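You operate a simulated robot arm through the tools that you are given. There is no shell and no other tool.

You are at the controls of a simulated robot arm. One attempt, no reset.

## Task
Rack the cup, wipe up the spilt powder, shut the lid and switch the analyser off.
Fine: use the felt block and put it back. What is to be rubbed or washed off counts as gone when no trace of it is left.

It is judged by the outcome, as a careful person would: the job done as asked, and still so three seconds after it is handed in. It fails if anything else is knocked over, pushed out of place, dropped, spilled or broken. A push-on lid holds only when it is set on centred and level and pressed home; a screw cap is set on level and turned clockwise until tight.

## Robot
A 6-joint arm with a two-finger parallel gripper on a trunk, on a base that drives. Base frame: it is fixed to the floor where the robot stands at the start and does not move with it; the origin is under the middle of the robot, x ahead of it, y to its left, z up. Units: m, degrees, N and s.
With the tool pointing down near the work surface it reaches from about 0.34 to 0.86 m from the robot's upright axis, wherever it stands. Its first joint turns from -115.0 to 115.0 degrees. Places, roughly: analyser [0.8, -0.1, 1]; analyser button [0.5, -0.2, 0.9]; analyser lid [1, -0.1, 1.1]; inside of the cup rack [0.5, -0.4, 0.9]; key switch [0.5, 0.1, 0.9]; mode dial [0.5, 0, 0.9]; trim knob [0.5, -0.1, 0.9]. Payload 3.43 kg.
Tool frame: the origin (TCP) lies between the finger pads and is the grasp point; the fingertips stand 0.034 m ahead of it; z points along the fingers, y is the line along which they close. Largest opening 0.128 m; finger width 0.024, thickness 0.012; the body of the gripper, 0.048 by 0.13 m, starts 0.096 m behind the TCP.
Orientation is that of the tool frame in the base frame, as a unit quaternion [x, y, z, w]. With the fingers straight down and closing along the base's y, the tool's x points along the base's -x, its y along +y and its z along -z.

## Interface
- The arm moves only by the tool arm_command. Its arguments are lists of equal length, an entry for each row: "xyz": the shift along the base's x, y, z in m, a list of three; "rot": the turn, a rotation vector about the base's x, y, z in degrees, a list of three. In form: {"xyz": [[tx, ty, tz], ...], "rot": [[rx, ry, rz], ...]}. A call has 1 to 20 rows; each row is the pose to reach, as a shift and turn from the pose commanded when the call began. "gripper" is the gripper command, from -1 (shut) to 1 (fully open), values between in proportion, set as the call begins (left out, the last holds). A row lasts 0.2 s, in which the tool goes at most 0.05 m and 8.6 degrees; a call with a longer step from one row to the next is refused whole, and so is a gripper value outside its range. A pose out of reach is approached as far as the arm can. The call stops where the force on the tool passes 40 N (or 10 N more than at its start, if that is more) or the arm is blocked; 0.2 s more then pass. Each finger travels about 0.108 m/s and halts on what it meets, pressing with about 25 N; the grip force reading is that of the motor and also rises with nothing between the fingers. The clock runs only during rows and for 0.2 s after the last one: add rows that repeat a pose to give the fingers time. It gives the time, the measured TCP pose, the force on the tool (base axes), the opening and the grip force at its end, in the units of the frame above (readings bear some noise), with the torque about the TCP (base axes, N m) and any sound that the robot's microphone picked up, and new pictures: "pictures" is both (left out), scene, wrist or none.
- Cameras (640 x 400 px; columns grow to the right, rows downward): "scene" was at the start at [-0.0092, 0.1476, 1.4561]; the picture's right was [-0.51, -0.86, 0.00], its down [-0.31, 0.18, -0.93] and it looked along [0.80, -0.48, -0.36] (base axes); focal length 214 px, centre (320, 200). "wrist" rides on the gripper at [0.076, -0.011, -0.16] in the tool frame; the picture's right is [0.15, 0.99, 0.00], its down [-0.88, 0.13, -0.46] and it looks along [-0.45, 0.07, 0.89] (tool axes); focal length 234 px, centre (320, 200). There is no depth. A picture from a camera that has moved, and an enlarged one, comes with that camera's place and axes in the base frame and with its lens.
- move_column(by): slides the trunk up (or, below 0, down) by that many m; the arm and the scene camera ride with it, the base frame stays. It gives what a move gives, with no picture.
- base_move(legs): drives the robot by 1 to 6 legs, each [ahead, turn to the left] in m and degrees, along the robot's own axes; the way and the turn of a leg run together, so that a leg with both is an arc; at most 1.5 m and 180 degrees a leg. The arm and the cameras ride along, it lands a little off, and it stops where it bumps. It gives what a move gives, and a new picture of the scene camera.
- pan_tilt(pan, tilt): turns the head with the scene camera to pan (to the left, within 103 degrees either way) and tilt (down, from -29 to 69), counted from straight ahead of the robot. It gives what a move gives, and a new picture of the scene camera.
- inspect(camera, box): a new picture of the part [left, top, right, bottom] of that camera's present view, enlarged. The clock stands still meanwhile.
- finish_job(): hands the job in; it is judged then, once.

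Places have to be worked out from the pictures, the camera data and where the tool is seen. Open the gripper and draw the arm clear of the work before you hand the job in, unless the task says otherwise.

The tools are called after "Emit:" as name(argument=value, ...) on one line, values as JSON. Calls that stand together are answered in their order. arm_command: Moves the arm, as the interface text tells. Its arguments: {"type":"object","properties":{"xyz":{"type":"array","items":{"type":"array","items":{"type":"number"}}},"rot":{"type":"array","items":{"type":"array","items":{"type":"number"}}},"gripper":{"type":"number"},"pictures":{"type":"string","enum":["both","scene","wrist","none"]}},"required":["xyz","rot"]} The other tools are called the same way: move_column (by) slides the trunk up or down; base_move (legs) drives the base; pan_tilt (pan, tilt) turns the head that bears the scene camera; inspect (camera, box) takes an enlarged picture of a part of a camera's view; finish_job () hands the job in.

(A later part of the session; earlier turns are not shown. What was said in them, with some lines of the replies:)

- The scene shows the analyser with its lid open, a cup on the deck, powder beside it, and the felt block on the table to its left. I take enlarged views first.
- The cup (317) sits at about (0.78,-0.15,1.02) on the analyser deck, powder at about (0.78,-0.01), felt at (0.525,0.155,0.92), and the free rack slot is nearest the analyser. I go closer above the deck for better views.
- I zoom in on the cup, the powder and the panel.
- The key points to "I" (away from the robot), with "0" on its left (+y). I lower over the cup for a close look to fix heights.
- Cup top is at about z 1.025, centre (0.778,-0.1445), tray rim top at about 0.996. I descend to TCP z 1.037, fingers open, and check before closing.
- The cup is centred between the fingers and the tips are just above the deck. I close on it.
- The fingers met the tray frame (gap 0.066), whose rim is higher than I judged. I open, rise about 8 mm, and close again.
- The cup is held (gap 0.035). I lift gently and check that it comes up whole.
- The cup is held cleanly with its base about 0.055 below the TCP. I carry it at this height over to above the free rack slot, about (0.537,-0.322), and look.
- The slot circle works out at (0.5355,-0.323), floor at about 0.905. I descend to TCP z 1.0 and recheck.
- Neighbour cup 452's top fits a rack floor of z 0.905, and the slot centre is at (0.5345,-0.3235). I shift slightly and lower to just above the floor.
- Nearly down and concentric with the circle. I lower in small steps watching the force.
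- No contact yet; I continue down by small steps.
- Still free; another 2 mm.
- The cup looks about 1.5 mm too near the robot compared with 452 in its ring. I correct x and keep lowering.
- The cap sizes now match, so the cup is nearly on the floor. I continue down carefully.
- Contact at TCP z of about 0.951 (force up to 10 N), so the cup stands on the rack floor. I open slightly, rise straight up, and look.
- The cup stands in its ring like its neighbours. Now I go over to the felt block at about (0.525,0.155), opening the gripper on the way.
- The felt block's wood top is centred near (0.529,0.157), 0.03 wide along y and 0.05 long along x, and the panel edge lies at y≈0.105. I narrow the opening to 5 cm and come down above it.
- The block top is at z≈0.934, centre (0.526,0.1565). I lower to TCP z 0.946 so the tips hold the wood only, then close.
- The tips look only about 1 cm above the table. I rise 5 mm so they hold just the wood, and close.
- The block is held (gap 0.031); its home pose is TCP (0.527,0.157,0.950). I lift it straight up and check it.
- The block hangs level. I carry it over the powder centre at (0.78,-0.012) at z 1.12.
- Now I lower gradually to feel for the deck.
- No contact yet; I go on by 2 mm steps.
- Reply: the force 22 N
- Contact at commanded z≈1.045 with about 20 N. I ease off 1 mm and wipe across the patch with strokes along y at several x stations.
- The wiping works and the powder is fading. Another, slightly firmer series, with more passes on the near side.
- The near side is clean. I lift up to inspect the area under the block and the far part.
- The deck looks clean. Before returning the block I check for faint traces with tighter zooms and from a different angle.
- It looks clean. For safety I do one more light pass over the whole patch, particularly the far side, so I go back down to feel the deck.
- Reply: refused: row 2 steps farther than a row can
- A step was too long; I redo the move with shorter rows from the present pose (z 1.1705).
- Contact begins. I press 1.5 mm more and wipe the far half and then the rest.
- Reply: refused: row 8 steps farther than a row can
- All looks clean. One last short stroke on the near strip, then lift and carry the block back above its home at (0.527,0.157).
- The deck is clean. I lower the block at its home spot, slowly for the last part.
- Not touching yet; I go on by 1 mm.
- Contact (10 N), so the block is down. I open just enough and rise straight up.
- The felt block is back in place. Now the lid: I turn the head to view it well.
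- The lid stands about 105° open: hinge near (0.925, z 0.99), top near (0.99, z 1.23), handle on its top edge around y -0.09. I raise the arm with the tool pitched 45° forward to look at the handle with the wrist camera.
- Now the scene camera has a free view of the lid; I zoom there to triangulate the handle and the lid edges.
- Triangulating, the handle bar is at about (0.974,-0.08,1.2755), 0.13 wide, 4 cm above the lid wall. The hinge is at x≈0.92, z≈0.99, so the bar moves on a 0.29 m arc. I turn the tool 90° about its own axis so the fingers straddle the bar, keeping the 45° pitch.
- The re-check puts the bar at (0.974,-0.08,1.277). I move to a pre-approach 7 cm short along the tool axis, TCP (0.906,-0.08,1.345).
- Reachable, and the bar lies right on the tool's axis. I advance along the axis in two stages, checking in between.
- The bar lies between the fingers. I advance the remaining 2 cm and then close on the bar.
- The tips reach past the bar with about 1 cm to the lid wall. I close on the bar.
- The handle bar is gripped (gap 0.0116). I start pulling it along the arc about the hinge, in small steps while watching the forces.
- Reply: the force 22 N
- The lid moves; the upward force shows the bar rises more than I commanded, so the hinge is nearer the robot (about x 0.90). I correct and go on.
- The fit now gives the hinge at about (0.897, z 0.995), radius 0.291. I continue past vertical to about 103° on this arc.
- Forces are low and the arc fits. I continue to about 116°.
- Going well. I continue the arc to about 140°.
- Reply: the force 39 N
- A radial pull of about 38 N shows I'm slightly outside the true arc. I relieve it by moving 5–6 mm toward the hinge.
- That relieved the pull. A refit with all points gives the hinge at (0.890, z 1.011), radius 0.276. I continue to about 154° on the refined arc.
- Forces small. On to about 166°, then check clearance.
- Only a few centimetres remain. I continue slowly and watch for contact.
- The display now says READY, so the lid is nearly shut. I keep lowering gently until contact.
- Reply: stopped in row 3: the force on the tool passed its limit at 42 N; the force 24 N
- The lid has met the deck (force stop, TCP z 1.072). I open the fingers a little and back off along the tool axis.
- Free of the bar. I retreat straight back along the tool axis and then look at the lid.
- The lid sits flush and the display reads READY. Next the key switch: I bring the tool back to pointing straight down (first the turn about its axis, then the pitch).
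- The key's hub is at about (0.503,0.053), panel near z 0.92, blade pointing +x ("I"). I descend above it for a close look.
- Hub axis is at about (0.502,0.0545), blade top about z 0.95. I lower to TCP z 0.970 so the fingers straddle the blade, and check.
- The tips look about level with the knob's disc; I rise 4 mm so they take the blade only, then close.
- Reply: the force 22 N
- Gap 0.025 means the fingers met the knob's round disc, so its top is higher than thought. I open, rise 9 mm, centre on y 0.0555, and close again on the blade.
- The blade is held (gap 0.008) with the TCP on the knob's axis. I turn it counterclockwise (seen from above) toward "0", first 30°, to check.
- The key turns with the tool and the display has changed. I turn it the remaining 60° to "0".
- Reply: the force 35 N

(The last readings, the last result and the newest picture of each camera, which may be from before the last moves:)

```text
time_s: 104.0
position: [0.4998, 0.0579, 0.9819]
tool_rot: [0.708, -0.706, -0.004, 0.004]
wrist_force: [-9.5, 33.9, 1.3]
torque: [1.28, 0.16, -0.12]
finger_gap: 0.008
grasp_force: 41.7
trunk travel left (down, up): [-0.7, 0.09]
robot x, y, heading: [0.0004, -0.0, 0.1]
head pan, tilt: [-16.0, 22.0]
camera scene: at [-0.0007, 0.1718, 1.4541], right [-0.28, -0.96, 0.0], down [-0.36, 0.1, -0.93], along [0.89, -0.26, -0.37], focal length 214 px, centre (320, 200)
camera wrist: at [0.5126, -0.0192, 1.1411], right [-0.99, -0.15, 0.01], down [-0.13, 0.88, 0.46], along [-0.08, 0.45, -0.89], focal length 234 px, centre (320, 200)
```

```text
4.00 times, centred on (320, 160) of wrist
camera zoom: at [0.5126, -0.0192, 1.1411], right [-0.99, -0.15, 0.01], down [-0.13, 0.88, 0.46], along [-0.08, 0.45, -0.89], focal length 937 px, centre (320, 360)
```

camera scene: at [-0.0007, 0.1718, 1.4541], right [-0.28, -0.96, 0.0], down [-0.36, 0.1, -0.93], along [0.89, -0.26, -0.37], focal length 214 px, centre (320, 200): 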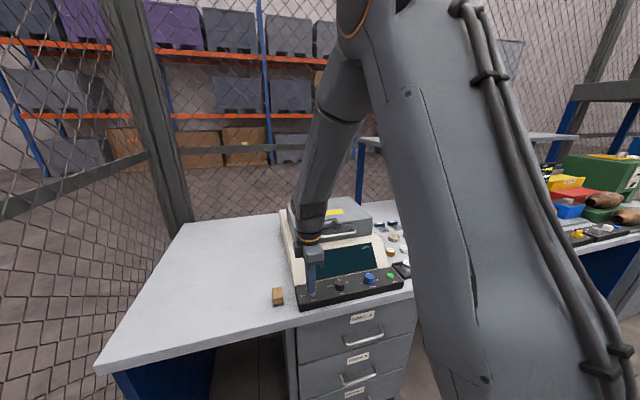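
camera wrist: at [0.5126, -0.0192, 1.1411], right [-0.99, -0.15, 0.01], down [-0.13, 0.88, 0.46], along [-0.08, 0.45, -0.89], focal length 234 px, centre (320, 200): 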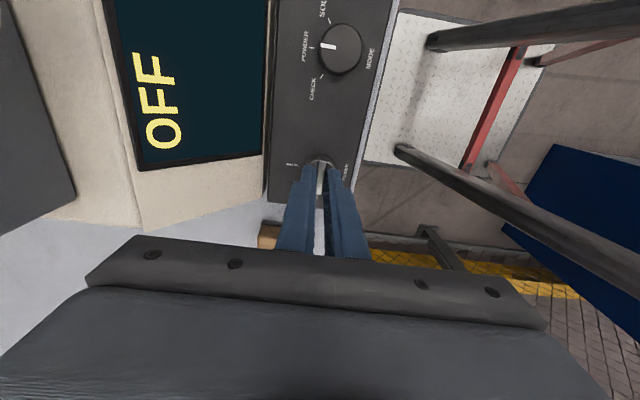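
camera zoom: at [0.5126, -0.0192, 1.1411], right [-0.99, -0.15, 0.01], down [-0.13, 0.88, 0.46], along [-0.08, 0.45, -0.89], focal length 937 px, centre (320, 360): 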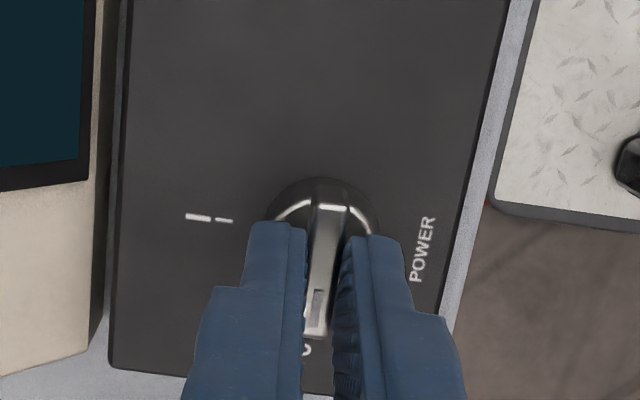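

The display shows OFF and the blade points at "0". I open the fingers and rise straight up.

Emit:
arm_command(xyz=[[0, 0, 0], [0, 0, 0], [0, 0, 0.001]], rot=[[0, 0, 0], [0, 0, 0], [0, 0, 0]], gripper=-0.5, pictures="none")

Emit:
arm_command(xyz=[[0, 0, 0.01], [0, 0, 0.03], [0, 0, 0.07], [0, 0, 0.11], [0, 0, 0.15], [0, 0, 0.19], [-0.02, 0, 0.23], [-0.04, 0, 0.27]], rot=[[0, 0, 0], [0, 0, 0], [0, 0, 0], [0, 0, 0], [0, 0, 0], [0, 0, 0], [0, 0, 0], [0, 0, 0]])

Emit:
inspect(camera="scene", box=[265, 190, 425, 310])

Emit:
inspect(camera="wrist", box=[200, 50, 440, 200])

```text
time_s: 104.8
position: [0.5018, 0.0556, 0.9849]
tool_rot: [-0.706, 0.708, 0.003, -0.002]
wrist_force: [0.2, -0.1, 0.6]
torque: [-0.02, 0.0, 0.03]
finger_gap: 0.0321
grasp_force: 0.0
trunk travel left (down, up): [-0.7, 0.09]
robot x, y, heading: [-0.002, -0.0005, -0.1]
head pan, tilt: [-16.0, 22.0]
```

```text
time_s: 106.6
position: [0.4619, 0.0559, 1.2549]
tool_rot: [-0.707, 0.707, 0.004, -0.002]
wrist_force: [-0.6, -0.7, 0.2]
torque: [0.0, 0.03, 0.01]
finger_gap: 0.0318
grasp_force: 0.0
trunk travel left (down, up): [-0.7, 0.09]
robot x, y, heading: [0.0021, 0.0011, 0.1]
head pan, tilt: [-16.0, 22.0]
camera scene: at [0.0005, 0.17, 1.4543], right [-0.28, -0.96, 0.0], down [-0.36, 0.1, -0.93], along [0.89, -0.26, -0.37], focal length 214 px, centre (320, 200)
camera wrist: at [0.4742, -0.0217, 1.4133], right [-0.99, -0.14, 0.01], down [-0.12, 0.88, 0.46], along [-0.07, 0.45, -0.89], focal length 234 px, centre (320, 200)
```

scene: 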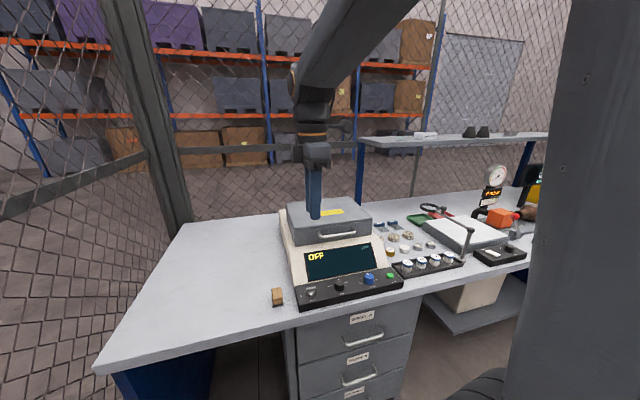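
wrist: 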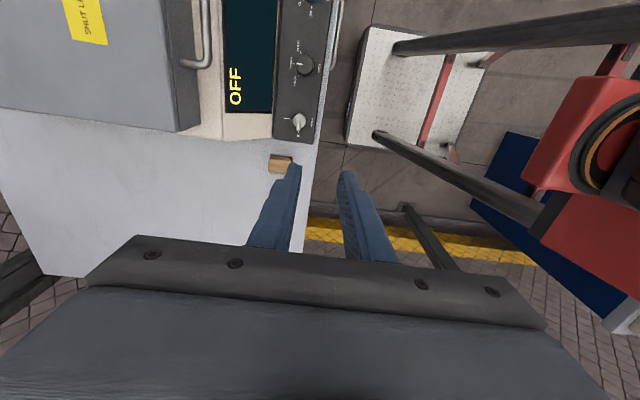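

```text
3.33 times, centred on (345, 250) of scene
camera zoom: at [0.0005, 0.17, 1.4543], right [-0.28, -0.96, 0.0], down [-0.36, 0.1, -0.93], along [0.89, -0.26, -0.37], focal length 715 px, centre (237, 33)
```

zoom: 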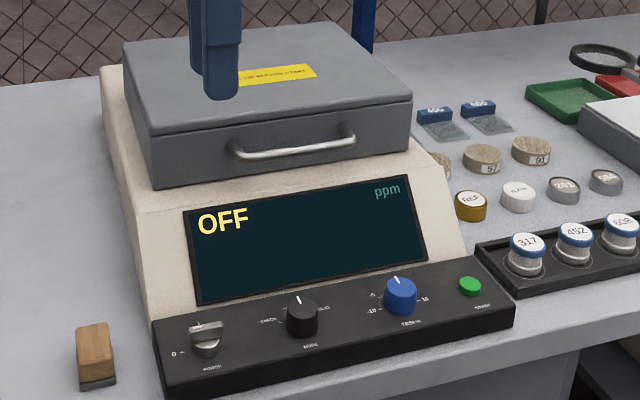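

```text
2.67 times, centred on (320, 125) of wrist
camera zoom: at [0.4742, -0.0217, 1.4133], right [-0.99, -0.14, 0.01], down [-0.12, 0.88, 0.46], along [-0.07, 0.45, -0.89], focal length 624 px, centre (320, 400)
```

zoom: 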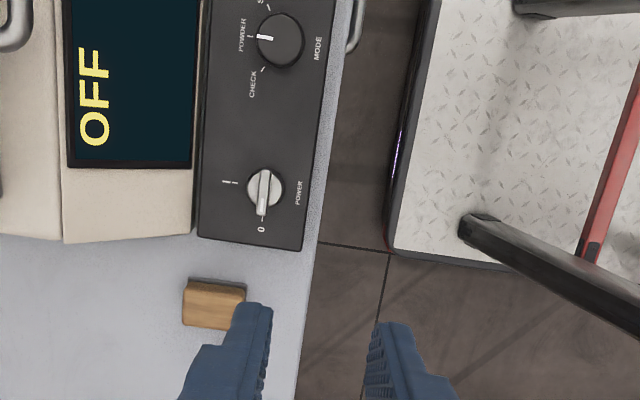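

Everything is in order: cup 317 racked, deck wiped, lid shut, display OFF, felt block back. I open the gripper fully and draw the arm further clear.

Emit:
arm_command(xyz=[[0, 0, 0.04], [0, 0, 0.08], [0, 0, 0.12], [0, 0, 0.16], [0, 0, 0.2], [0, 0, 0.2]], rot=[[0, 0, 0], [0, 0, 0], [0, 0, 0], [0, 0, 0], [0, 0, 0], [0, 0, 0]], gripper=1)

Emit:
inspect(camera="scene", box=[265, 180, 465, 310])

```text
time_s: 108.0
position: [0.4612, 0.0559, 1.4539]
tool_rot: [-0.707, 0.707, 0.004, -0.002]
wrist_force: [-0.3, 0.5, 0.4]
torque: [0.01, 0.0, 0.02]
finger_gap: 0.128
grasp_force: 0.0
trunk travel left (down, up): [-0.7, 0.09]
robot x, y, heading: [0.0022, 0.0003, -0.2]
head pan, tilt: [-16.0, 22.0]
camera scene: at [-0.0001, 0.17, 1.4543], right [-0.28, -0.96, 0.0], down [-0.36, 0.1, -0.93], along [0.89, -0.26, -0.37], focal length 214 px, centre (320, 200)
camera wrist: at [0.4734, -0.0214, 1.6127], right [-0.99, -0.14, 0.01], down [-0.13, 0.88, 0.46], along [-0.07, 0.45, -0.89], focal length 234 px, centre (320, 200)
```

scene: 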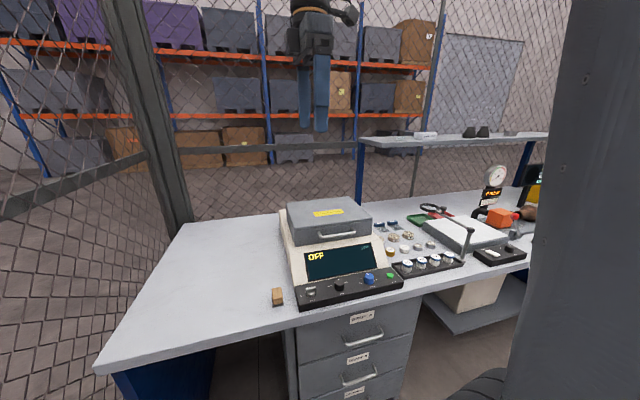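
wrist: 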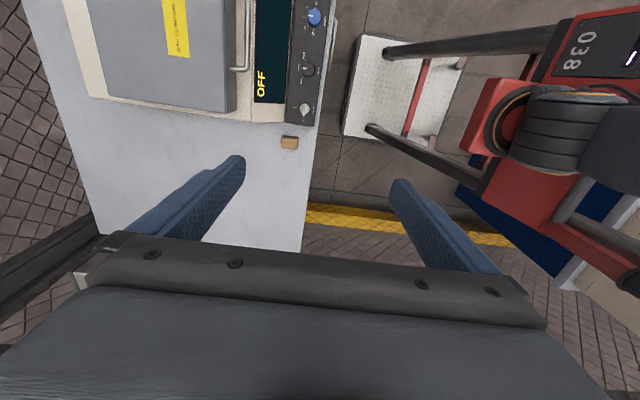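

```text
3.08 times, centred on (365, 245) of scene
camera zoom: at [-0.0001, 0.17, 1.4543], right [-0.28, -0.96, 0.0], down [-0.36, 0.1, -0.93], along [0.89, -0.26, -0.37], focal length 660 px, centre (182, 62)
```

zoom: 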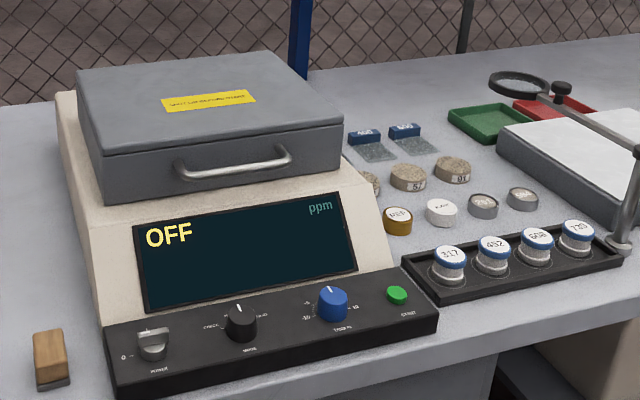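

The final view shows the job complete and the arm clear, with the gripper open. I hand it in.

Emit:
finish_job()

```text
The job is handed in.
```

The job is finished and handed in. The last pictures showed nothing knocked over or out of place.

- **Cup:** cup 317 is standing in the free slot of the rack, next to 452.
- **Powder:** I wiped the deck with the felt block until close-up pictures showed no trace. The block is back on the table within a few millimetres of where it was.
- **Lid:** I lowered the lid by its handle until it sat flush, and the display changed to READY.
- **Power:** the key is turned to "0" and the display reads OFF. I left the mode dial, trim knob and START button alone.

Two grips went wrong at first. When picking up the cup, the fingers closed on the frame around it. At the key, they closed on the round base of the knob. I opened and regripped slightly higher each time, and nothing moved.
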